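You operate a simulated robot arm through the tools that you are given. There is no shell and no other tool.

The job below is to be done with a simulated two-armed robot. You get a single attempt, and the scene is never put back.

TASK
Heat the plug in the heater box again at 150 degrees till its sleeve is tight, then open the vent.
Fine: close the vent, set the dial, switch ON, wait for TIGHT, switch OFF, open the vent; the tray stays in.

Only the result counts: the job must be done as asked and must still hold three seconds after the hand-in. Knocking over, shifting, dropping, spilling or breaking anything else fails it.

THE ROBOT
Two 7-joint arms with fingered hands on one trunk that stands fixed in place. Base frame: the origin is at the foot of the trunk, x ahead of it, y to its left, z up. Readings come in m, degrees, newtons and seconds.
The left shoulder is at [0.07, 0.145, 1.187], the right one opposite. With the tool pointing down near the work surface each hand reaches from about 0.36 to 0.78 m from the base axis, measured 20 degrees to its own side. Payload 3.5 kg a hand.
The TCP of each hand is the grasp point between the finger pads, 0.025 m short of the fingertips. In the tool frame z runs along the fingers and y along their closing line. The gripper opens to 0.088 m; its body begins 0.029 m behind the TCP. The gripper is a hand of 4 fingers: y runs from the thumb to the fingers, the wrist lies at [-0.013, -0.097, -0.162] in the tool frame, and closing takes about 1.5 s.
Orientation is told as [roll, pitch, yaw] about the base's x, y, z axes, in that order, counted from this pose: with the fingers straight down and the wrist toward the robot, the tool's x, y and z point along [0, 1, 0], [1, 0, 0] and [0, 0, -1] of the base frame.

THE INTERFACE
- The arms move only by the tool apply_moves. It takes "left_increments", "right_increments" or both (then of equal length, played together; a hand with none holds still); each is a list of rows, each a list of 7 numbers: the shift along the tool's x, y, z in m, then the turn, a rotation vector about the tool's x, y, z in degrees, then the finger opening in m, from 0 to 0.088. In form: [[tx, ty, tz, ax, ay, az, gripper], ...]. A call has 1 to 20 rows; each row shifts and turns the commanded pose from where the row before left it, along the tool's axes as they then stand. A row lasts 0.2 s, in which the tool goes at most 0.05 m and 8.6 degrees; a call with a longer step from one row to the next is refused whole, and so is a gripper value outside its range. A pose out of reach is approached as far as the arm can. The call stops where the force on the tool passes 40 N (or 10 N more than at its start, if that is more) or the arm is blocked; 0.2 s more then pass. Each finger travels about 0.045 m/s and halts on what it meets, pressing with about 23 N; the grip force reading is that of the motor and also rises with nothing between the fingers. The clock runs only during rows and for 0.2 s after the last one: add rows that do not move to give the fingers time. The reply holds the time, the measured pose of the TCP, the force on the tool along the base axes, the opening and the grip force, in the units named above and with some noise, with the torque about the TCP (base axes, N m) and any sound that the robot's microphone picked up.
- Cameras (640 x 400 px; columns grow to the right, rows downward): "scene" is now at [0.1332, 0.0187, 1.4967]; the picture's right is [0.22, -0.98, 0.00], its down [-0.63, -0.14, -0.77] and it looks along [0.75, 0.17, -0.64] (base axes); focal length 218 px, centre (320, 200). "left" rides on the left gripper at [-0.064, -0.083, -0.098] in its tool frame; the picture's right is [-0.62, -0.37, 0.69], its down [0.71, -0.63, 0.30] and it looks along [0.32, 0.68, 0.65] (tool axes); focal length 265 px, centre (320, 200). "right" rides on the right gripper at [0.064, -0.083, -0.098] in its tool frame; the picture's right is [-0.62, 0.37, -0.69], its down [-0.71, -0.63, 0.30] and it looks along [-0.32, 0.68, 0.65] (tool axes); focal length 265 px, centre (320, 200). There is no depth. A picture from a camera that has moved, and an enlarged one, comes with that camera's place and axes in the base frame and with its lens.
- snapshot(camera): a new picture of that camera. No time passes.
- move_column(by): slides the trunk up (or, below 0, down) by that many m; the arms and the scene camera ride with it, the base frame stays. It gives what a move gives, with no picture.
- set_grasp(shape, hand): the hand has 4 fingers and takes this shape, open, in about a second: jaw (thumb against the fingers, like two jaws); tri (thumb and two fingers); tip (a fingertip pinch); poke (one finger out to press); point (the index stretched); flat (the hand flat); cup (the hand cupped); fist (a fist). The gripper value then closes the fingers along that shape, each until it touches; the sizes above hold for jaw. It gives what a move gives, with no picture.
- turn_head(pan, tilt): turns the head with the scene camera to pan (to the left, within 86 degrees either way) and tilt (down, from -29 to 69), counted from straight ahead of the robot. It gives what a move gives.
- enlarge(camera, box): a new picture of the part [left, top, right, bottom] of that camera's present view, enlarged. No time passes.
- sign_off(): hands the job in; it is judged then, once.

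Places have to be worked out from the pictures, the camera data and where the tool is seen. Open the grippers and draw the arms clear of the work before you hand the job in, unless the task says otherwise.

The tools are called after "Call:" as a command line: name --argument value ..., lists and objects as JSON in quotes. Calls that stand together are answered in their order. apply_moves: Moves the arms, as the interface text tells. Its arguments: {"type":"object","properties":{"left_increments":{"type":"array"},"right_increments":{"type":"array"}},"required":[]} The other tools are called the same way: move_column (by) moves the trunk up or down; set_grasp (shape, hand) gives the hand a shape; turn_head (pan, tilt) turns the head that bears the scene camera; snapshot (camera) takes a picture; enlarge (camera, box) takes an enlarged picture of a part of a camera's view; sign_off () hands the job in.

At the start:

```text
t: 0.0
left_tcp_pos: [0.4811, 0.2651, 1.3656]
left_orientation: [-0.1, 0.0, 0.0]
left_force: [-0.5, 0.5, 0.4]
left_moment: [0.02, 0.03, 0.0]
left_finger_gap: 0.0876
left_grasp_force: 0.2
left_shape: jaw
right_tcp_pos: [0.5233, -0.1412, 1.339]
right_orientation: [0.0, 0.0, 0.0]
right_force: [0.2, 0.1, 0.2]
right_moment: [-0.01, 0.02, -0.01]
right_finger_gap: 0.0876
right_grasp_force: 0.0
right_shape: jaw
trunk travel left (down, up): [-0.75, 0.09]
head pan, tilt (commanded): [12.7, 40.0]
```

scene: 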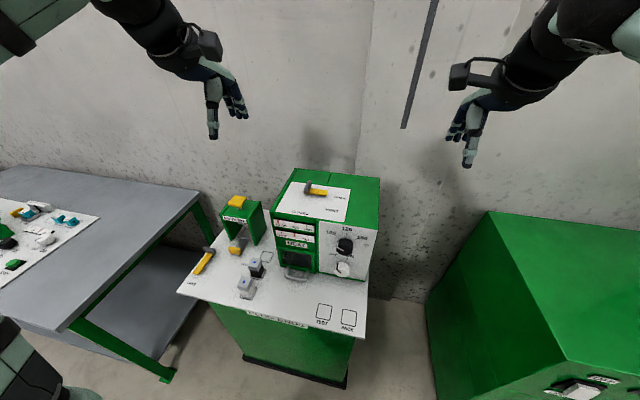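
right: 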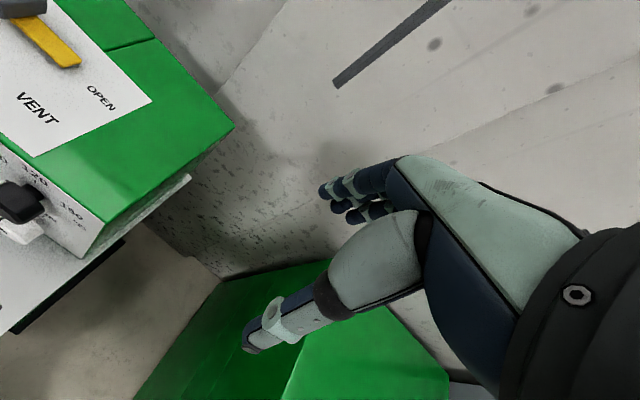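
left: 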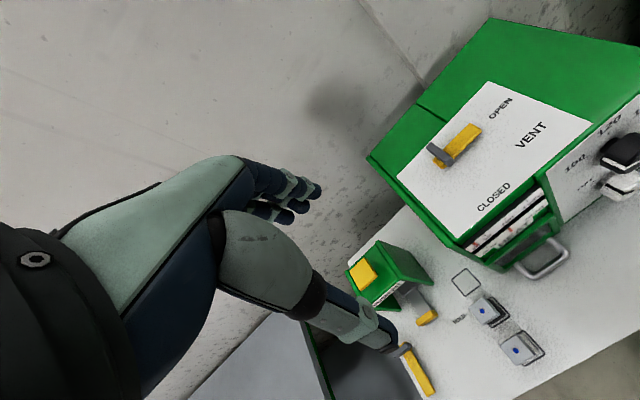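

The first pictures show a heater box on a small stand with a vent lever on top, a dial and a switch on its front. I enlarge the views to read labels and see details.

Call:
enlarge --camera "scene" --box '[260, 160, 400, 290]'

Call:
enlarge --camera "scene" --box '[170, 180, 380, 340]'

Call:
enlarge --camera "left" --box '[340, 20, 640, 400]'

Call:
enlarge --camera "right" --box '[0, 0, 240, 260]'

```text
3.08 times, centred on (330, 225) of scene
camera zoom: at [0.1332, 0.0187, 1.4967], right [0.22, -0.98, 0.0], down [-0.63, -0.14, -0.77], along [0.75, 0.17, -0.64], focal length 671 px, centre (289, 123)
```

zoom: 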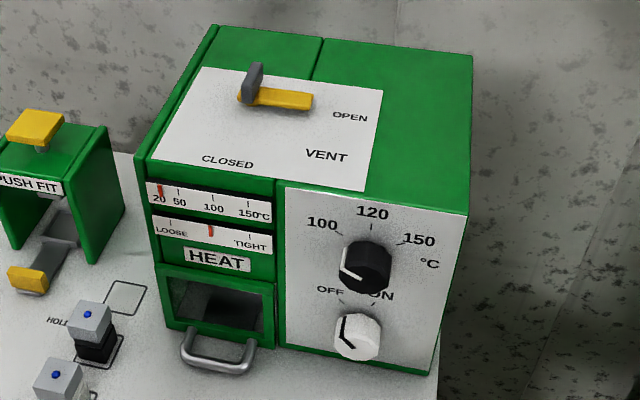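

```text
2.50 times, centred on (275, 260) of scene
camera zoom: at [0.1332, 0.0187, 1.4967], right [0.22, -0.98, 0.0], down [-0.63, -0.14, -0.77], along [0.75, 0.17, -0.64], focal length 546 px, centre (432, 50)
```

zoom: 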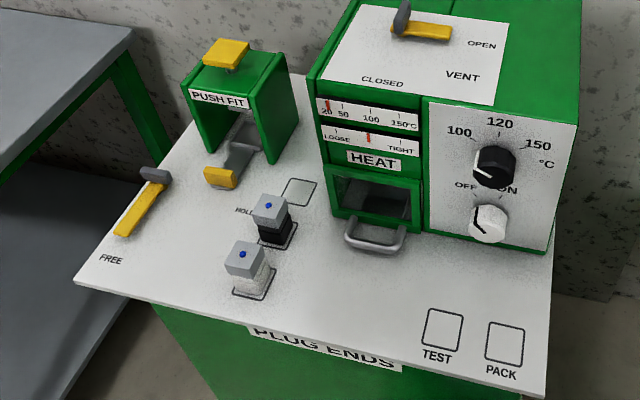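

```text
1.05 times, centred on (490, 210) of left (not enlarged: the box is as wide or as high as the picture)
camera zoom: at [0.3956, 0.201, 1.4635], right [-0.37, -0.62, -0.69], down [-0.63, 0.71, -0.3], along [0.68, 0.32, -0.65], focal length 279 px, centre (141, 190)
```

zoom: 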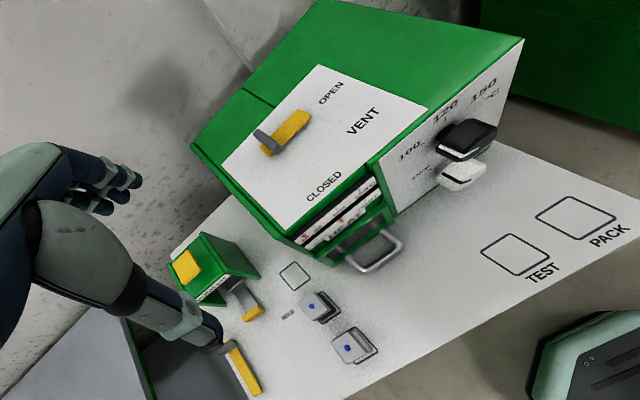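

```text
1.54 times, centred on (120, 130) of right
camera zoom: at [0.4407, -0.076, 1.4379], right [0.37, -0.62, 0.69], down [-0.63, -0.71, -0.3], along [0.68, -0.32, -0.65], focal length 408 px, centre (628, 308)
```

zoom: 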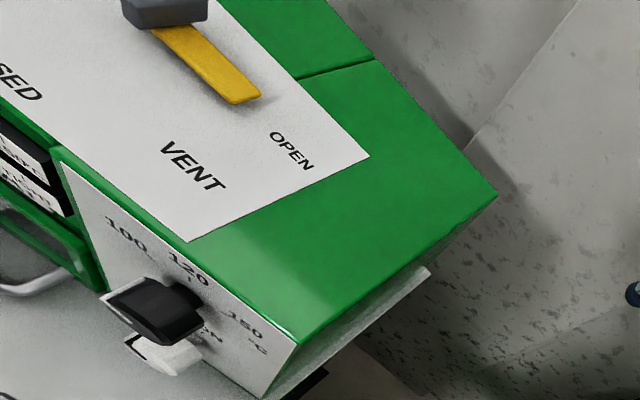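

The box lies about square to the base with its front face near x=0.535 and its top near z=1.08. I take closer looks at the front panel and the vent lever.

Call:
enlarge --camera "scene" --box '[315, 215, 385, 285]'

Call:
enlarge --camera "scene" --box '[285, 170, 355, 220]'

Call:
enlarge --camera "scene" --box '[265, 210, 335, 290]'

Call:
enlarge --camera "right" --box '[0, 140, 120, 260]'

Call:
enlarge --camera "left" --box '[400, 80, 560, 230]'

Call:
enlarge --camera "left" --box '[540, 100, 640, 210]'

```text
5.71 times, centred on (350, 250) of scene
camera zoom: at [0.1332, 0.0187, 1.4967], right [0.22, -0.98, 0.0], down [-0.63, -0.14, -0.77], along [0.75, 0.17, -0.64], focal length 1247 px, centre (149, -86)
```

zoom: 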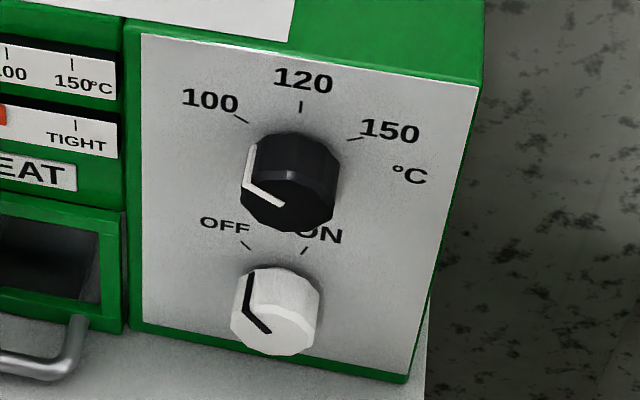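

```text
8.00 times, centred on (320, 195) of scene
camera zoom: at [0.1332, 0.0187, 1.4967], right [0.22, -0.98, 0.0], down [-0.63, -0.14, -0.77], along [0.75, 0.17, -0.64], focal length 1746 px, centre (320, 240)
```

zoom: 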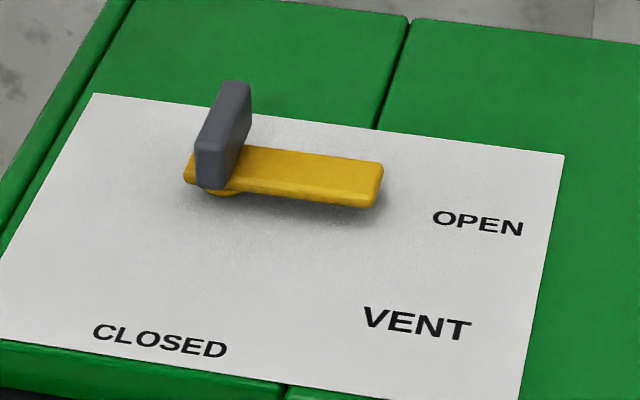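

```text
5.00 times, centred on (300, 250) of scene
camera zoom: at [0.1332, 0.0187, 1.4967], right [0.22, -0.98, 0.0], down [-0.63, -0.14, -0.77], along [0.75, 0.17, -0.64], focal length 1091 px, centre (420, -50)
```

zoom: 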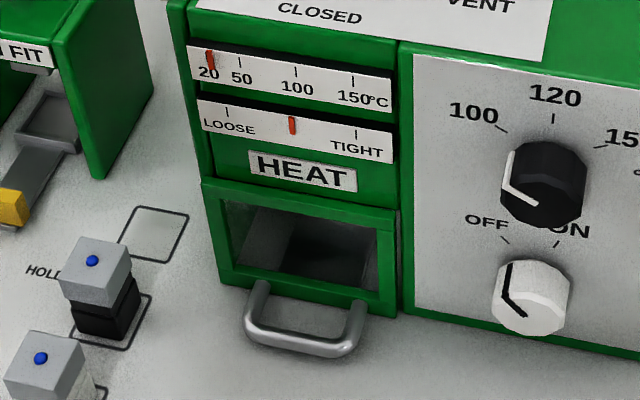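

```text
3.33 times, centred on (60, 200) of right
camera zoom: at [0.4407, -0.076, 1.4379], right [0.37, -0.62, 0.69], down [-0.63, -0.71, -0.3], along [0.68, -0.32, -0.65], focal length 885 px, centre (1187, 200)
```

zoom: 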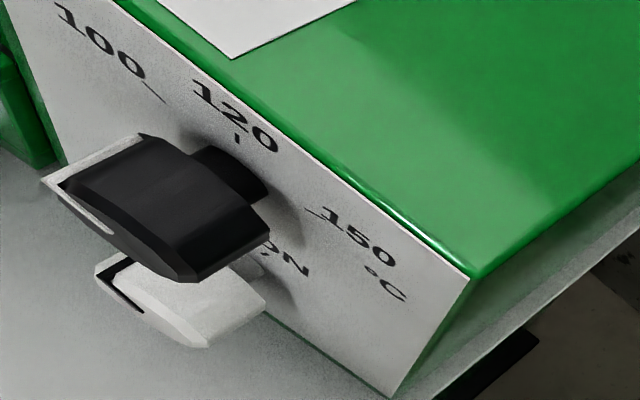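

```text
2.67 times, centred on (480, 155) of left
camera zoom: at [0.3956, 0.201, 1.4635], right [-0.37, -0.62, -0.69], down [-0.63, 0.71, -0.3], along [0.68, 0.32, -0.65], focal length 708 px, centre (-107, 320)
```

zoom: 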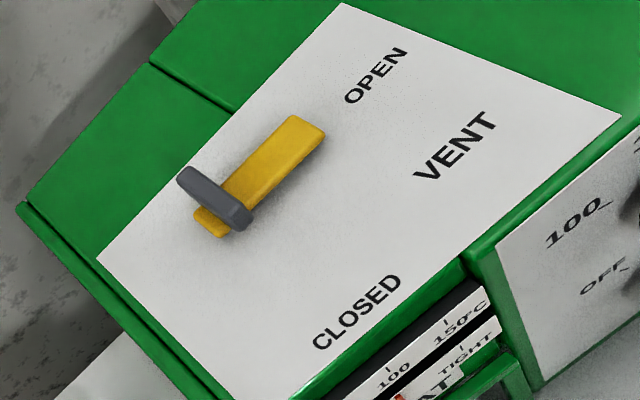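

```text
3.64 times, centred on (590, 155) of left
camera zoom: at [0.3956, 0.201, 1.4635], right [-0.37, -0.62, -0.69], down [-0.63, 0.71, -0.3], along [0.68, 0.32, -0.65], focal length 965 px, centre (-662, 364)
```

zoom: 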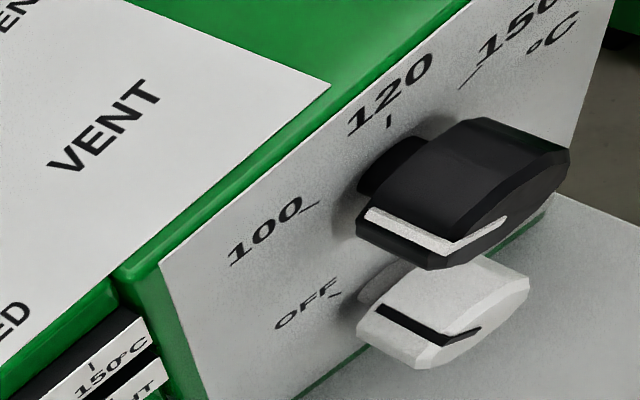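

I judge the lever's hub at about (0.637, 0.17), its yellow arm pointing to OPEN (-y) with the tip near y=0.109 and its top near z=1.097. The dial centre is about (0.50, 0.036, 1.013) pointing at 100, and the switch is about (0.50, 0.037, 0.917) at OFF. I move the left hand above the lever tip first, staying high.

Call:
apply_moves --left_increments '[[-0.0143, 0.0158, 0.018, 0, 0, 0, 0.05], [-0.0143, 0.0158, 0.018, 0, 0, 0, 0.05], [-0.0143, 0.0158, 0.018, 0, 0, 0, 0.05], [-0.0143, 0.0158, 0.018, 0, 0, 0, 0.05], [-0.0143, 0.0158, 0.018, 0, 0, 0, 0.05], [-0.0143, 0.0158, 0.018, 0, 0, 0, 0.05], [-0.0143, 0.0158, 0.018, 0, 0, 0, 0.05], [-0.0143, 0.0158, 0.018, 0, 0, 0, 0.05], [-0.0143, 0.0158, 0.018, 0, 0, 0, 0.05], [-0.0143, 0.0158, 0.018, 0, 0, 0, 0.05], [0, 0, 0, 0, 0, 0, 0.05]]'

Call:
snapshot --camera "scene"

Call:
snapshot --camera "left"

```text
t: 2.4
left_tcp_pos: [0.6374, 0.1217, 1.1854]
left_orientation: [0.0, 0.0, 0.0]
left_force: [-0.5, 1.0, 0.2]
left_moment: [0.01, -0.02, 0.01]
left_finger_gap: 0.0502
left_grasp_force: 0.1
left_shape: jaw
right_tcp_pos: [0.5225, -0.1393, 1.3385]
right_orientation: [0.0, 0.1, 0.0]
right_force: [0.1, -0.5, 0.8]
right_moment: [0.04, -0.01, -0.04]
right_finger_gap: 0.0876
right_grasp_force: 0.0
right_shape: jaw
trunk travel left (down, up): [-0.75, 0.09]
head pan, tilt (commanded): [12.7, 40.0]
```

```text
taken
camera scene: at [0.1327, 0.0191, 1.4968], right [0.22, -0.98, 0.0], down [-0.63, -0.14, -0.77], along [0.75, 0.17, -0.64], focal length 218 px, centre (320, 200)
```

scene: 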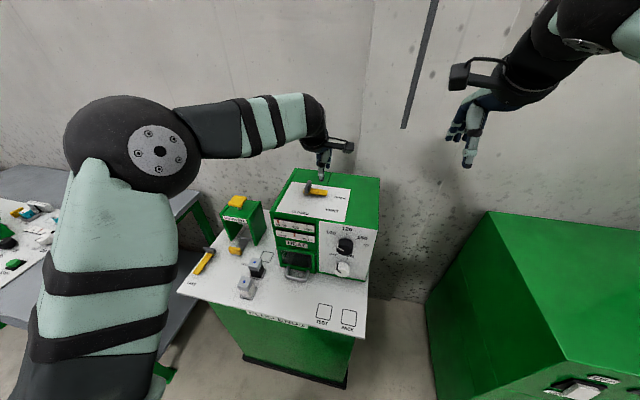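

```text
taken
camera left: at [0.5531, 0.0577, 1.2844], right [-0.37, -0.62, -0.69], down [-0.63, 0.71, -0.31], along [0.68, 0.32, -0.65], focal length 265 px, centre (320, 200)
```

left: 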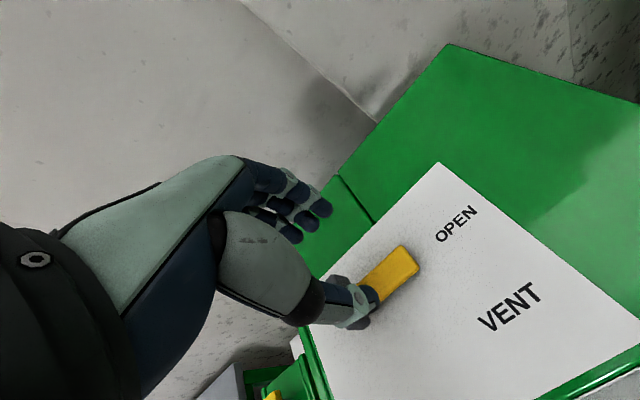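

The left camera confirms the lever arm at x≈0.625–0.646 with its tip near y=0.108, so the hand is right over it. I lower in steps to straddle the arm.

Call:
apply_moves --left_increments '[[0, -0.001, 0.015, 0, 0, 0, 0.05], [0, 0, 0.015, 0, 0, 0, 0.05], [0, 0, 0.015, 0, 0, 0, 0.05], [0, 0, 0.012, 0, 0, 0, 0.05], [0, 0, 0, 0, 0, 0, 0.05]]'

Call:
enlarge --camera "scene" --box '[275, 120, 385, 230]'

Call:
snapshot --camera "left"

Call:
snapshot --camera "right"

```text
t: 3.6
left_tcp_pos: [0.6383, 0.1221, 1.1269]
left_orientation: [0.0, 0.1, 0.1]
left_force: [-0.3, 0.8, -0.4]
left_moment: [-0.03, 0.02, 0.02]
left_finger_gap: 0.0504
left_grasp_force: 0.1
left_shape: jaw
right_tcp_pos: [0.5231, -0.1402, 1.3391]
right_orientation: [0.0, 0.0, 0.0]
right_force: [-0.5, 0.5, 0.4]
right_moment: [-0.01, -0.03, -0.01]
right_finger_gap: 0.0874
right_grasp_force: 0.0
right_shape: jaw
trunk travel left (down, up): [-0.75, 0.09]
head pan, tilt (commanded): [12.7, 40.0]
```

```text
3.64 times, centred on (330, 175) of scene
camera zoom: at [0.133, 0.0188, 1.4968], right [0.22, -0.98, 0.0], down [-0.63, -0.14, -0.77], along [0.75, 0.17, -0.64], focal length 793 px, centre (284, 291)
```

zoom: 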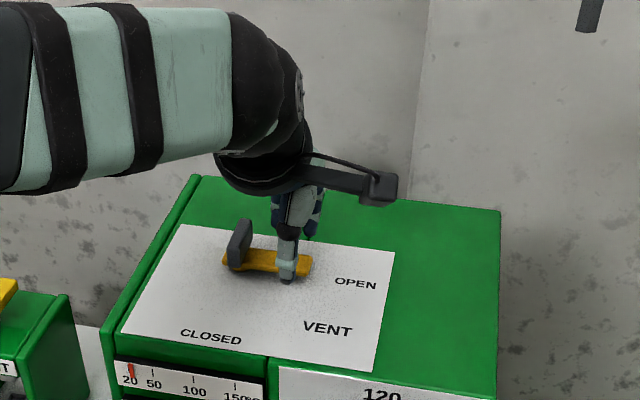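

```text
taken
camera left: at [0.553, 0.0577, 1.2263], right [-0.37, -0.62, -0.69], down [-0.63, 0.71, -0.3], along [0.68, 0.32, -0.65], focal length 265 px, centre (320, 200)
```

left: 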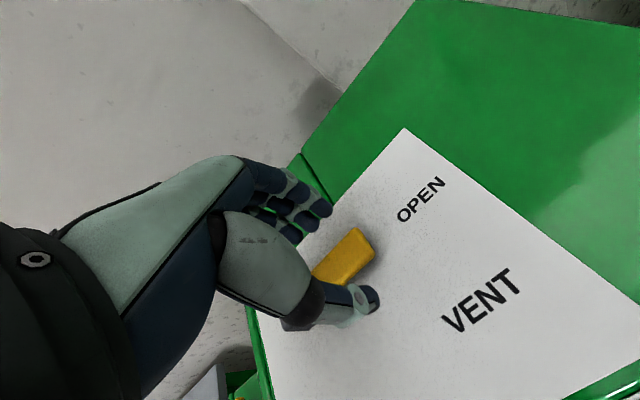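

```text
taken
camera right: at [0.4405, -0.076, 1.438], right [0.37, -0.62, 0.69], down [-0.63, -0.71, -0.3], along [0.68, -0.32, -0.65], focal length 265 px, centre (320, 200)
```

right: 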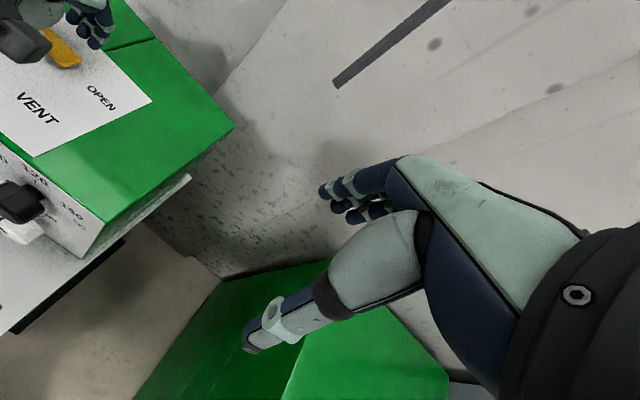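

The arm lies between thumb and fingers, with no contact yet. I lower about 12 mm more so the fingertips stand beside the arm, checking force.

Call:
apply_moves --left_increments '[[0, 0, 0.004, 0, 0, 0, 0.05], [0, 0, 0.004, 0, 0, 0, 0.05], [0, 0, 0.004, 0, 0, 0, 0.05], [0, 0, 0, 0, 0, 0, 0.05]]'

Call:
snapshot --camera "left"

Call:
enlarge --camera "scene" --box '[290, 160, 350, 220]'

```text
t: 4.6
left_tcp_pos: [0.6375, 0.1212, 1.1168]
left_orientation: [-0.1, 0.0, 0.1]
left_force: [-0.2, -0.3, -0.4]
left_moment: [-0.02, -0.01, -0.02]
left_finger_gap: 0.0499
left_grasp_force: 0.0
left_shape: jaw
right_tcp_pos: [0.5235, -0.1406, 1.3383]
right_orientation: [0.0, -0.1, 0.0]
right_force: [0.1, -0.2, 0.4]
right_moment: [0.01, 0.05, 0.01]
right_finger_gap: 0.0878
right_grasp_force: 0.2
right_shape: jaw
trunk travel left (down, up): [-0.75, 0.09]
head pan, tilt (commanded): [12.7, 40.0]
```

```text
taken
camera left: at [0.553, 0.0578, 1.215], right [-0.37, -0.62, -0.69], down [-0.63, 0.71, -0.3], along [0.68, 0.32, -0.65], focal length 265 px, centre (320, 200)
```

left: 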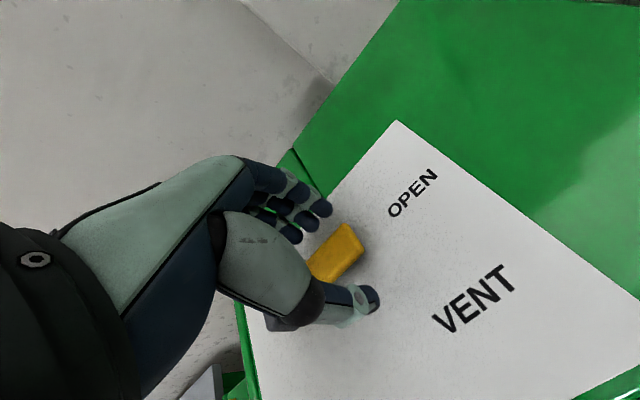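

```text
6.67 times, centred on (320, 190) of scene
camera zoom: at [0.1333, 0.0187, 1.4967], right [0.22, -0.98, 0.0], down [-0.63, -0.14, -0.77], along [0.75, 0.17, -0.64], focal length 1455 px, centre (320, 267)
```

zoom: 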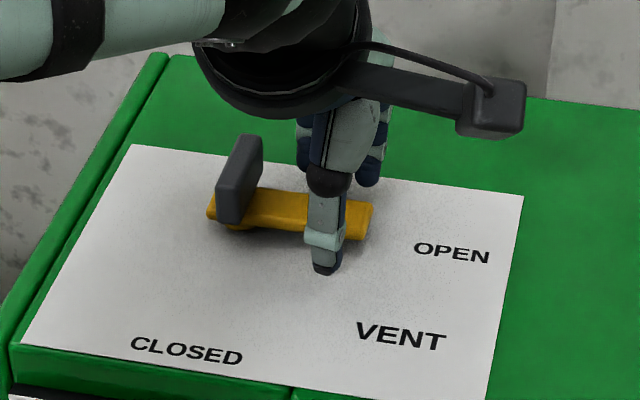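

No contact force yet; tips are about 1.092. I lower 4 mm more and narrow the gap to 0.03 around the arm.

Call:
apply_moves --left_increments '[[0, 0, 0.002, 0, 0, 0, 0.045], [0, 0, 0.002, 0, 0, 0, 0.04], [0, 0, 0, 0, 0, 0, 0.035], [0, 0, 0, 0, 0, 0, 0.032], [0, 0, 0, 0, 0, 0, 0.032]]'

Call:
enlarge --camera "left" --box '[230, 150, 450, 350]'

Call:
enlarge --camera "scene" --box '[290, 160, 350, 220]'

```text
t: 5.8
left_tcp_pos: [0.6371, 0.1215, 1.1119]
left_orientation: [0.1, 0.0, -0.1]
left_force: [-0.3, 0.0, -0.5]
left_moment: [0.04, -0.02, -0.02]
left_finger_gap: 0.0326
left_grasp_force: 0.1
left_shape: jaw
right_tcp_pos: [0.5242, -0.1407, 1.3386]
right_orientation: [0.0, 0.1, 0.0]
right_force: [-0.1, 0.4, -0.4]
right_moment: [-0.04, 0.01, 0.02]
right_finger_gap: 0.0877
right_grasp_force: 0.0
right_shape: jaw
trunk travel left (down, up): [-0.75, 0.09]
head pan, tilt (commanded): [12.7, 40.0]
```

```text
2.00 times, centred on (340, 250) of left
camera zoom: at [0.5526, 0.0582, 1.2101], right [-0.37, -0.62, -0.69], down [-0.63, 0.71, -0.3], along [0.68, 0.32, -0.65], focal length 531 px, centre (280, 100)
```

zoom: 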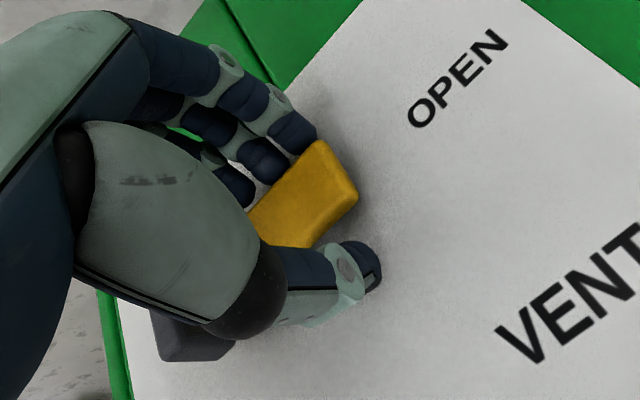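

```text
6.67 times, centred on (320, 190) of scene
camera zoom: at [0.1333, 0.0187, 1.4967], right [0.22, -0.98, 0.0], down [-0.63, -0.14, -0.77], along [0.75, 0.17, -0.64], focal length 1455 px, centre (320, 267)
```

zoom: 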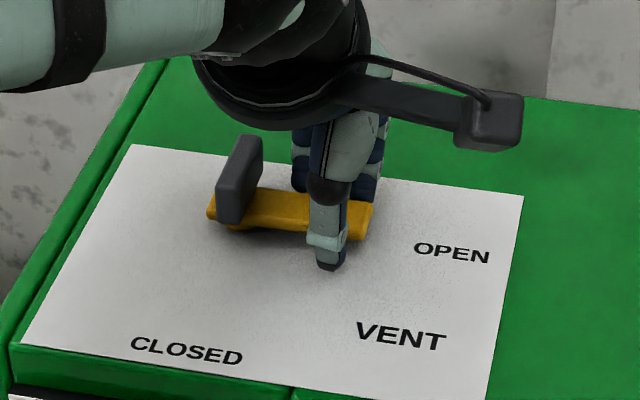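

The arm is loosely held between thumb and fingers. I now swing it on an arc about the hub, starting with 30 degrees toward CLOSED.

Call:
apply_moves --left_increments '[[0.0004, -0.0063, 0, 0, 0, 7.5, 0.032], [0.0004, -0.0063, 0, 0, 0, 7.5, 0.032], [0.0004, -0.0063, 0, 0, 0, 7.5, 0.032], [0.0004, -0.0063, 0, 0, 0, 7.5, 0.032], [0, 0, 0, 0, 0, 0, 0.032]]'

Call:
enlarge --camera "left" --box '[230, 150, 450, 350]'

Call:
enlarge --camera "scene" --box '[290, 160, 350, 220]'

```text
t: 7.0
left_tcp_pos: [0.6123, 0.1287, 1.1111]
left_orientation: [0.0, 0.0, -30.1]
left_force: [0.6, -0.3, 0.1]
left_moment: [-0.01, 0.01, 0.01]
left_finger_gap: 0.0325
left_grasp_force: 0.0
left_shape: jaw
right_tcp_pos: [0.5242, -0.1397, 1.3378]
right_orientation: [0.1, 0.0, -0.1]
right_force: [0.3, 0.6, -1.0]
right_moment: [-0.03, -0.02, 0.01]
right_finger_gap: 0.0878
right_grasp_force: 0.1
right_shape: jaw
trunk travel left (down, up): [-0.75, 0.09]
head pan, tilt (commanded): [12.7, 40.0]
```

```text
2.00 times, centred on (340, 250) of left
camera zoom: at [0.5076, 0.1149, 1.2099], right [-0.63, -0.35, -0.69], down [-0.19, 0.93, -0.3], along [0.75, -0.06, -0.65], focal length 531 px, centre (280, 100)
```

zoom: 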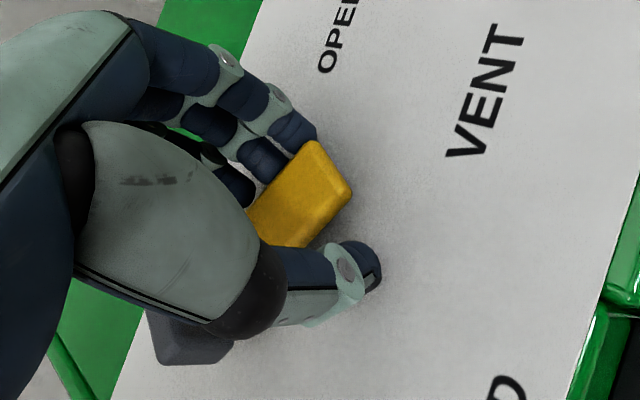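

```text
6.67 times, centred on (320, 190) of scene
camera zoom: at [0.1332, 0.0182, 1.4967], right [0.22, -0.98, 0.0], down [-0.63, -0.14, -0.77], along [0.75, 0.17, -0.64], focal length 1455 px, centre (320, 267)
```

zoom: 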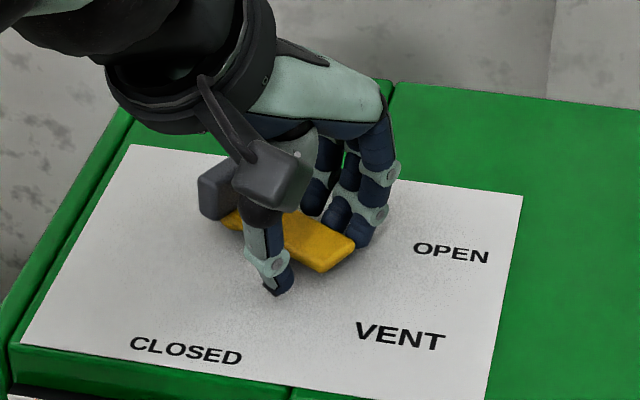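

The lever follows with hardly any force. I carry on with 60 more degrees of arc.

Call:
apply_moves --left_increments '[[0.0004, -0.0063, 0, 0, 0, 7.5, 0.032], [0.0004, -0.0063, 0, 0, 0, 7.5, 0.032], [0.0004, -0.0063, 0, 0, 0, 7.5, 0.032], [0.0004, -0.0063, 0, 0, 0, 7.5, 0.032], [0.0004, -0.0063, 0, 0, 0, 7.5, 0.032], [0.0004, -0.0063, 0, 0, 0, 7.5, 0.032], [0.0004, -0.0063, 0, 0, 0, 7.5, 0.032], [0.0004, -0.0063, 0, 0, 0, 7.5, 0.032], [0, 0, 0, 0, 0, 0, 0.032]]'

Call:
enlarge --camera "left" --box '[230, 150, 450, 350]'

Call:
enlarge --camera "scene" --box '[270, 160, 350, 240]'

Call:
snapshot --camera "right"

```text
t: 9.0
left_tcp_pos: [0.5877, 0.1706, 1.1122]
left_orientation: [-0.1, -0.1, -90.1]
left_force: [-0.2, -0.5, -0.5]
left_moment: [0.02, -0.03, -0.06]
left_finger_gap: 0.0321
left_grasp_force: 0.1
left_shape: jaw
right_tcp_pos: [0.5234, -0.1412, 1.339]
right_orientation: [0.0, 0.0, -0.1]
right_force: [0.3, 0.5, 0.7]
right_moment: [0.0, 0.01, -0.02]
right_finger_gap: 0.0877
right_grasp_force: 0.0
right_shape: jaw
trunk travel left (down, up): [-0.75, 0.09]
head pan, tilt (commanded): [12.7, 40.0]
```

```text
2.00 times, centred on (340, 250) of left
camera zoom: at [0.5231, 0.254, 1.2101], right [-0.62, 0.37, -0.69], down [0.72, 0.63, -0.3], along [0.32, -0.68, -0.65], focal length 531 px, centre (280, 100)
```

zoom: 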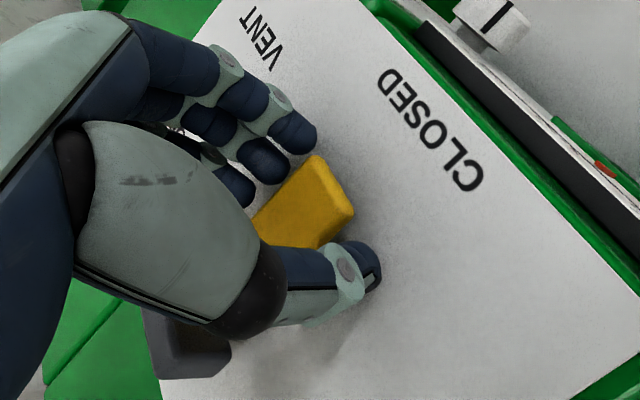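

```text
5.00 times, centred on (310, 200) of scene
camera zoom: at [0.1329, 0.0185, 1.4968], right [0.22, -0.98, 0.0], down [-0.63, -0.14, -0.77], along [0.75, 0.17, -0.64], focal length 1091 px, centre (370, 200)
```

zoom: 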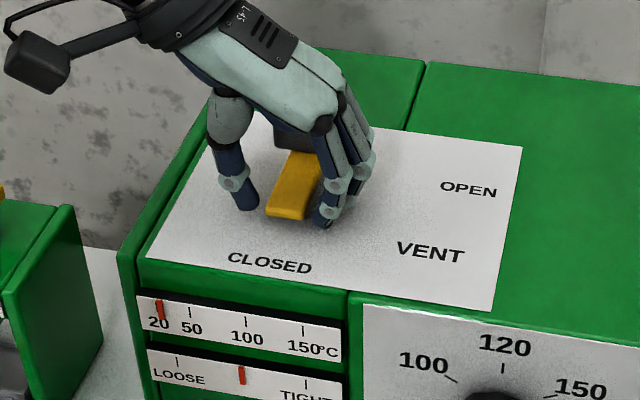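

```text
taken
camera right: at [0.4404, -0.0763, 1.438], right [0.37, -0.62, 0.69], down [-0.63, -0.71, -0.3], along [0.68, -0.32, -0.65], focal length 265 px, centre (320, 200)
```

right: 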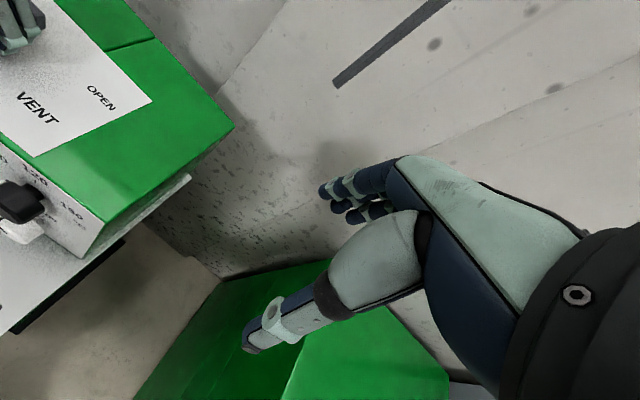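

The arm now points almost straight to CLOSED. I push a little further to seat it at its stop, watching the force.

Call:
apply_moves --left_increments '[[0.0002, -0.0042, 0, 0, 0, 5, 0.032], [0.0002, -0.0042, 0, 0, 0, 5, 0.032], [0, 0, 0, 0, 0, 0, 0.032]]'

Call:
enlarge --camera "left" --box '[230, 150, 450, 350]'

Call:
enlarge --camera "scene" --box '[270, 160, 350, 240]'

```text
t: 9.8
left_tcp_pos: [0.5895, 0.1776, 1.1119]
left_orientation: [0.0, 0.0, -100.0]
left_force: [0.6, -3.2, 0.4]
left_moment: [-0.12, 0.0, 0.07]
left_finger_gap: 0.0338
left_grasp_force: 0.1
left_shape: jaw
right_tcp_pos: [0.5243, -0.1413, 1.3387]
right_orientation: [0.0, 0.0, 0.0]
right_force: [0.3, 0.4, -0.1]
right_moment: [-0.01, 0.02, 0.0]
right_finger_gap: 0.0876
right_grasp_force: 0.1
right_shape: jaw
trunk travel left (down, up): [-0.75, 0.09]
head pan, tilt (commanded): [12.7, 40.0]
```

```text
2.00 times, centred on (340, 250) of left
camera zoom: at [0.5393, 0.271, 1.2102], right [-0.55, 0.47, -0.69], down [0.81, 0.5, -0.3], along [0.2, -0.73, -0.65], focal length 531 px, centre (280, 100)
```

zoom: 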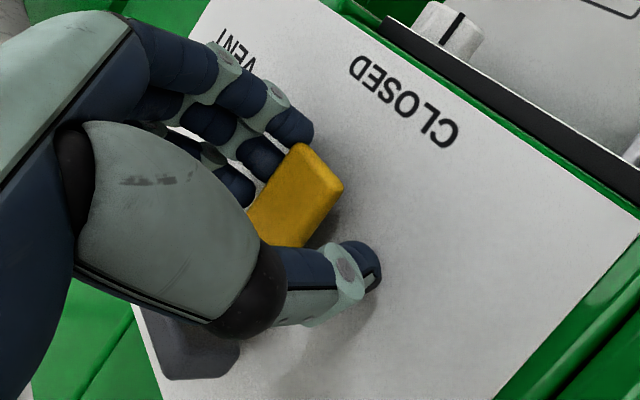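

```text
5.00 times, centred on (310, 200) of scene
camera zoom: at [0.1333, 0.0179, 1.4968], right [0.22, -0.98, 0.0], down [-0.63, -0.14, -0.77], along [0.75, 0.17, -0.64], focal length 1091 px, centre (370, 200)
```

zoom: 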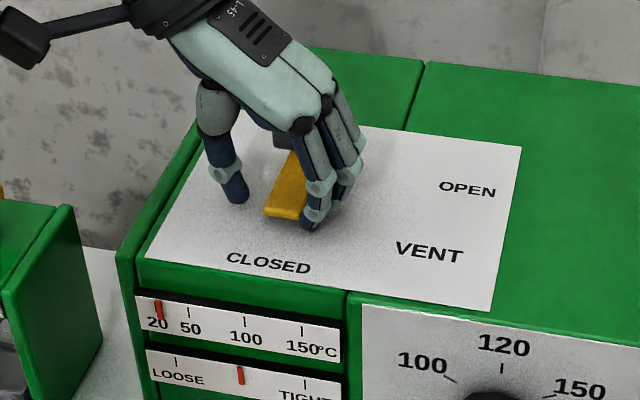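

A 3 N push-back and no more motion show the lever is at its CLOSED stop. I back off slightly, lift the left hand clear, and look.

Call:
apply_moves --left_increments '[[0, 0.005, 0, 0, 0, 0, 0.04], [0, 0, 0, 0, 0, 0, 0.05], [0, 0, -0.02, 0, 0, 0, 0.05], [0, 0, -0.03, 0, 0, 0, 0.05], [0, 0, -0.03, 0, 0, 0, 0.05], [0, 0, 0, 0, 0, 0, 0.05]]'

Call:
enlarge --camera "scene" --box '[265, 160, 385, 280]'

Call:
snapshot --camera "scene"

Call:
snapshot --camera "left"

```text
t: 10.7
left_tcp_pos: [0.5905, 0.1725, 1.1343]
left_orientation: [0.7, -0.4, -99.5]
left_force: [1.7, -12.6, -18.4]
left_moment: [-0.71, -0.89, 0.51]
left_finger_gap: 0.0495
left_grasp_force: 0.0
left_shape: jaw
right_tcp_pos: [0.5233, -0.1393, 1.339]
right_orientation: [-0.1, 0.0, 0.0]
right_force: [0.1, 0.2, 0.4]
right_moment: [0.0, -0.01, 0.05]
right_finger_gap: 0.0876
right_grasp_force: 0.1
right_shape: jaw
trunk travel left (down, up): [-0.75, 0.09]
head pan, tilt (commanded): [12.7, 40.0]
stopped in row 4 (left hand): the force on the tool passed its limit at 88 N (the readings are from after the stop); the commanded pose is now the measured one
```

```text
3.33 times, centred on (325, 220) of scene
camera zoom: at [0.1326, 0.0185, 1.4968], right [0.22, -0.98, 0.0], down [-0.63, -0.14, -0.77], along [0.75, 0.17, -0.64], focal length 727 px, centre (303, 133)
```

zoom: 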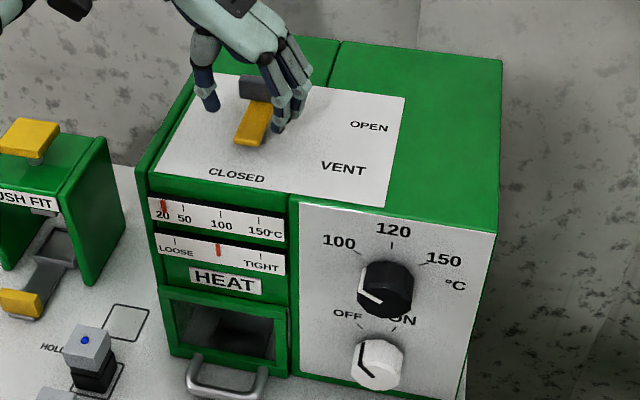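

```text
taken
camera scene: at [0.1326, 0.0185, 1.4968], right [0.22, -0.98, 0.0], down [-0.63, -0.14, -0.77], along [0.75, 0.17, -0.64], focal length 218 px, centre (320, 200)
```

scene: 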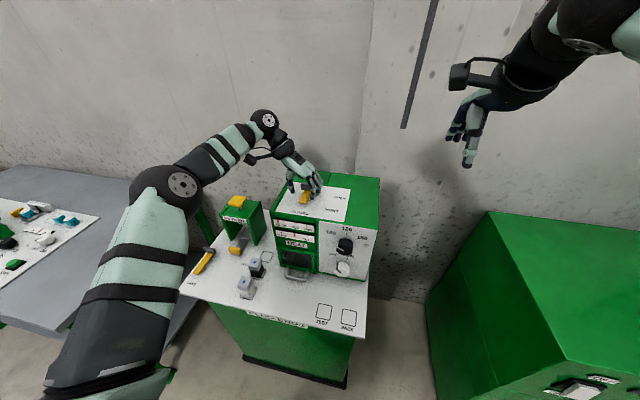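

```text
taken
camera left: at [0.5392, 0.2656, 1.232], right [-0.54, 0.46, -0.7], down [0.81, 0.5, -0.3], along [0.21, -0.73, -0.64], focal length 265 px, centre (320, 200)
```

left: 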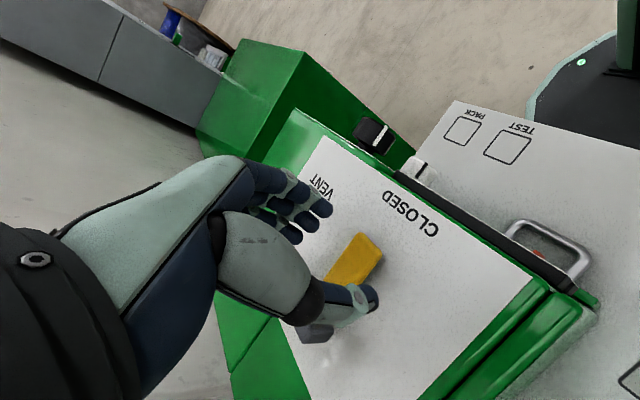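

The lift met an unexpected 88 N: something snagged, with the tool being pulled down and toward -y. I look closely before moving again.

Call:
enlarge --camera "scene" --box '[280, 140, 350, 210]'

Call:
enlarge --camera "left" --box '[220, 150, 440, 360]'

Call:
snapshot --camera "right"

```text
5.71 times, centred on (315, 175) of scene
camera zoom: at [0.1326, 0.0185, 1.4968], right [0.22, -0.98, 0.0], down [-0.63, -0.14, -0.77], along [0.75, 0.17, -0.64], focal length 1247 px, centre (349, 343)
```

zoom: 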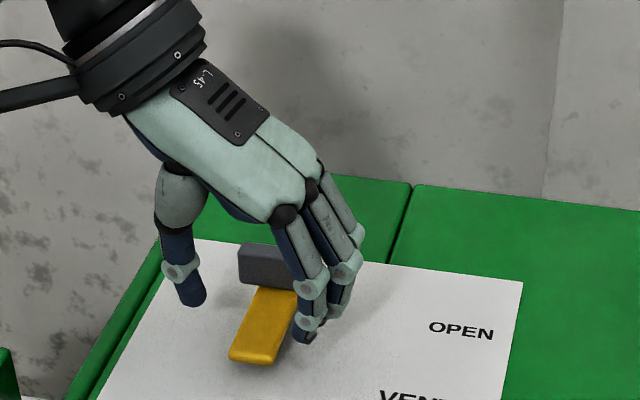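

```text
1.90 times, centred on (330, 255) of left
camera zoom: at [0.5392, 0.2656, 1.232], right [-0.54, 0.46, -0.7], down [0.81, 0.5, -0.3], along [0.21, -0.73, -0.64], focal length 506 px, centre (301, 95)
```

zoom: 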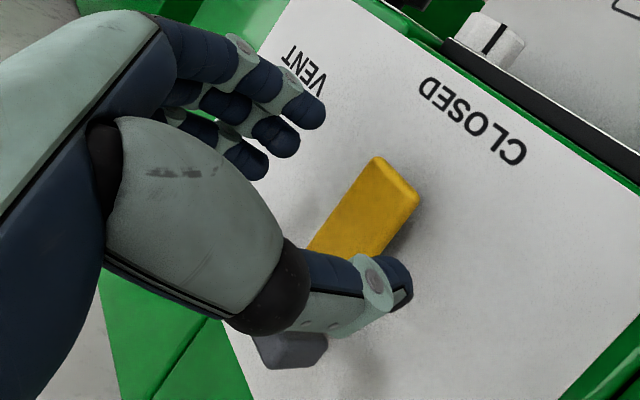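

```text
taken
camera right: at [0.4402, -0.0763, 1.438], right [0.37, -0.62, 0.69], down [-0.63, -0.71, -0.3], along [0.68, -0.32, -0.65], focal length 265 px, centre (320, 200)
```

right: 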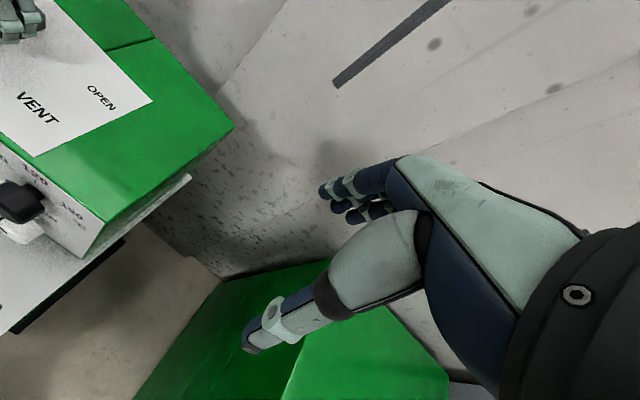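

The innermost finger seems hooked on the end of the grey fin at the hub; the lever itself still points straight at CLOSED. I lower slightly, open the hand wide, turn back to -90 degrees, slide away from the hub, then stop and check before lifting.

Call:
apply_moves --left_increments '[[0, 0, 0.003, 0, 0, 0, 0.06], [0, 0, 0, 0, 0, 0, 0.07], [0, 0, 0, 0, 0, 0, 0.08], [0, 0, 0, 0, 0, 0, 0.08], [-0.005, 0, 0, 0, 0, -4, 0.08], [-0.005, 0, 0, 0, 0, -4, 0.08], [-0.004, 0, 0, 0, 0, 0, 0.08], [0, 0, 0, 0, 0, 0, 0.08]]'

Call:
enlarge --camera "scene" --box '[280, 140, 350, 210]'

Call:
enlarge --camera "left" --box '[220, 150, 440, 360]'

```text
t: 12.5
left_tcp_pos: [0.5779, 0.1732, 1.1317]
left_orientation: [0.5, -0.5, -91.5]
left_force: [0.0, 0.7, 0.8]
left_moment: [0.0, -0.01, 0.0]
left_finger_gap: 0.0801
left_grasp_force: 0.1
left_shape: jaw
right_tcp_pos: [0.5238, -0.1405, 1.3382]
right_orientation: [0.0, 0.0, 0.0]
right_force: [-0.3, 0.2, 0.1]
right_moment: [0.03, -0.01, 0.03]
right_finger_gap: 0.0878
right_grasp_force: 0.1
right_shape: jaw
trunk travel left (down, up): [-0.75, 0.09]
head pan, tilt (commanded): [12.7, 40.0]
```

```text
5.71 times, centred on (315, 175) of scene
camera zoom: at [0.1334, 0.0188, 1.4967], right [0.22, -0.98, 0.0], down [-0.63, -0.14, -0.77], along [0.75, 0.17, -0.64], focal length 1247 px, centre (349, 343)
```

zoom: 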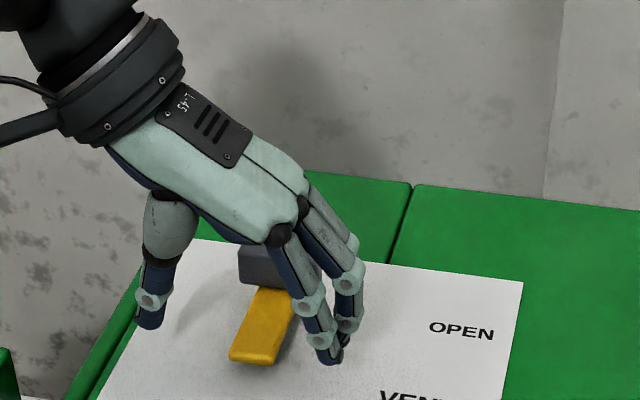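

```text
1.90 times, centred on (330, 255) of left
camera zoom: at [0.5135, 0.2589, 1.2287], right [-0.6, 0.38, -0.7], down [0.73, 0.61, -0.3], along [0.31, -0.7, -0.65], focal length 506 px, centre (301, 95)
```

zoom: 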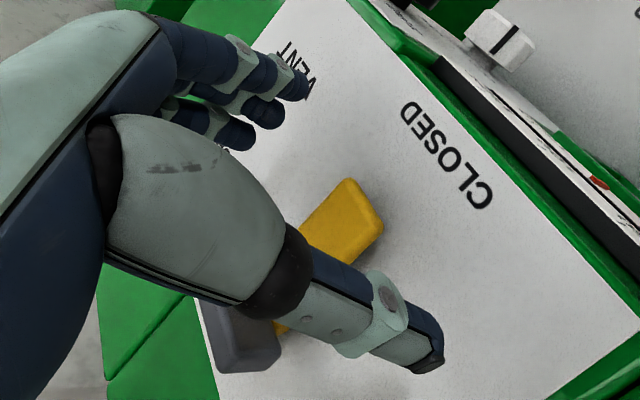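

The hand is free now (forces near zero). I lift straight up, in small steps first.

Call:
apply_moves --left_increments '[[0, 0, -0.006, 0, 0, 0, 0.08], [0, 0, -0.008, 0, 0, 0, 0.08], [0, 0, -0.01, 0, 0, 0, 0.08], [0, 0, -0.015, 0, 0, 0, 0.08], [0, 0, -0.02, 0, 0, 0, 0.08], [0, 0, -0.02, 0, 0, 0, 0.08], [0, 0, -0.02, 0, 0, 0, 0.08], [0, 0, 0, 0, 0, 0, 0.08]]'

Call:
enlarge --camera "scene" --box '[265, 140, 365, 240]'

Call:
snapshot --camera "left"

```text
t: 14.0
left_tcp_pos: [0.579, 0.1713, 1.2194]
left_orientation: [1.1, -0.9, -91.1]
left_force: [1.8, -17.6, -14.5]
left_moment: [0.37, -0.74, 0.95]
left_finger_gap: 0.0797
left_grasp_force: 0.0
left_shape: jaw
right_tcp_pos: [0.5232, -0.1403, 1.338]
right_orientation: [0.1, 0.0, -0.1]
right_force: [-0.5, 0.1, 0.8]
right_moment: [-0.02, -0.05, 0.0]
right_finger_gap: 0.0877
right_grasp_force: 0.1
right_shape: jaw
trunk travel left (down, up): [-0.75, 0.09]
head pan, tilt (commanded): [12.7, 40.0]
stopped in row 7 (left hand): the force on the tool passed its limit at 90 N (the readings are from after the stop); the commanded pose is now the measured one
```

```text
4.00 times, centred on (315, 190) of scene
camera zoom: at [0.1331, 0.0185, 1.4968], right [0.22, -0.98, 0.0], down [-0.63, -0.14, -0.77], along [0.75, 0.17, -0.64], focal length 873 px, centre (340, 240)
```

zoom: 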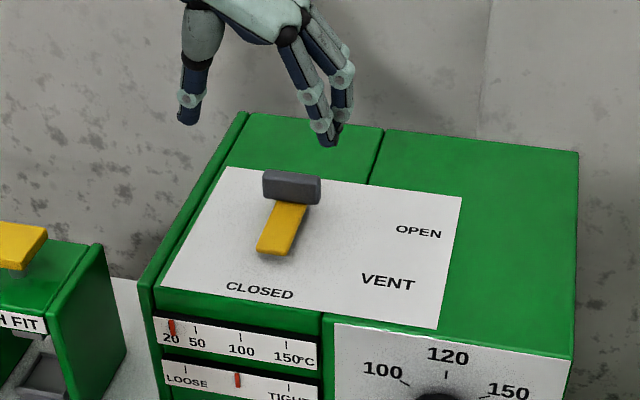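

```text
taken
camera left: at [0.5126, 0.258, 1.3149], right [-0.6, 0.37, -0.71], down [0.73, 0.61, -0.3], along [0.32, -0.7, -0.64], focal length 265 px, centre (320, 200)
```

left: 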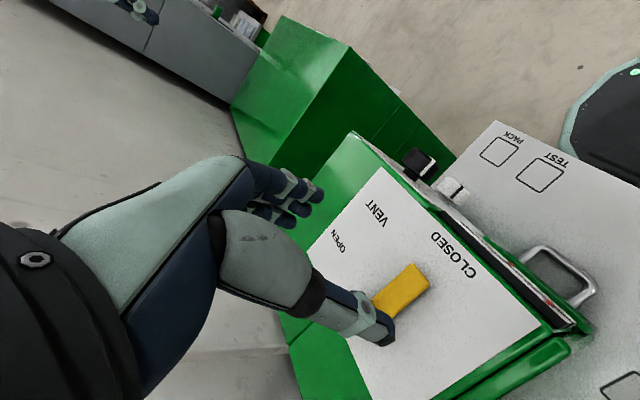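

The hand is in free air and the lever is untouched at CLOSED, so the "force" comes from the arm itself (a joint limit or self-contact). I look at the whole scene.

Call:
snapshot --camera "scene"

Call:
snapshot --camera "right"

```text
taken
camera scene: at [0.1331, 0.0185, 1.4968], right [0.22, -0.98, 0.0], down [-0.63, -0.14, -0.77], along [0.75, 0.17, -0.64], focal length 218 px, centre (320, 200)
```

scene: 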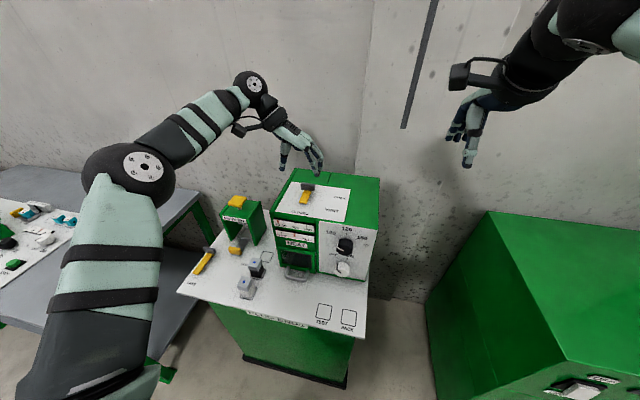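

```text
taken
camera right: at [0.4406, -0.0764, 1.4379], right [0.37, -0.62, 0.69], down [-0.63, -0.71, -0.3], along [0.68, -0.32, -0.65], focal length 265 px, centre (320, 200)
```

right: 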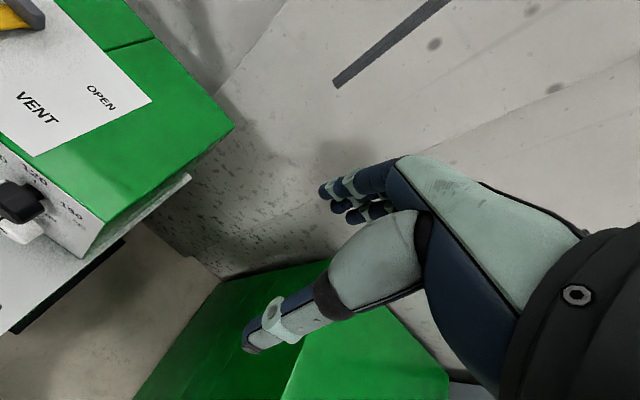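

The wrist seems bent near its limit at this yaw and height. I ease the left hand back to about -70 degrees yaw and a bit lower and left, to hover clear of the lever.

Call:
apply_moves --left_increments '[[0, 0, 0.005, 0, 0, -5, 0.08], [0, 0, 0.005, 0, 0, -5, 0.08], [0, 0, 0, 0, 0, -5, 0.08], [0, 0, 0, 0, 0, -5, 0.08], [0, 0, 0, 0, 0, 0, 0.08]]'

Call:
enlarge --camera "scene" --box '[180, 50, 400, 290]'

```text
t: 15.2
left_tcp_pos: [0.5785, 0.1721, 1.2087]
left_orientation: [0.7, -1.1, -71.2]
left_force: [0.2, 0.1, 0.3]
left_moment: [-0.01, 0.0, -0.01]
left_finger_gap: 0.0798
left_grasp_force: 0.1
left_shape: jaw
right_tcp_pos: [0.5232, -0.1405, 1.3381]
right_orientation: [0.0, 0.0, 0.0]
right_force: [0.4, 0.1, 0.1]
right_moment: [-0.02, 0.01, 0.02]
right_finger_gap: 0.0877
right_grasp_force: 0.1
right_shape: jaw
trunk travel left (down, up): [-0.75, 0.09]
head pan, tilt (commanded): [12.7, 40.0]
```

```text
1.67 times, centred on (290, 170) of scene
camera zoom: at [0.1335, 0.0188, 1.4967], right [0.22, -0.98, 0.0], down [-0.63, -0.14, -0.77], along [0.75, 0.17, -0.64], focal length 364 px, centre (370, 250)
```

zoom: 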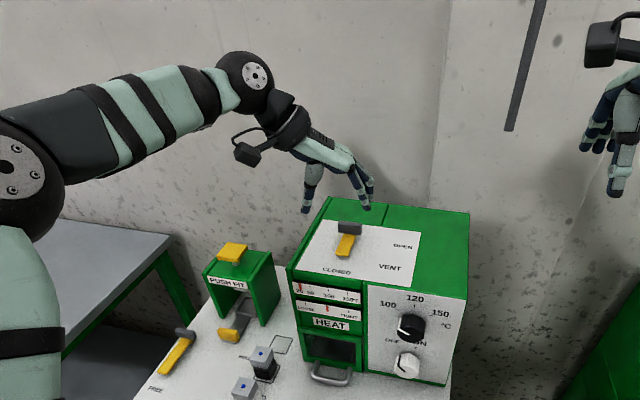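

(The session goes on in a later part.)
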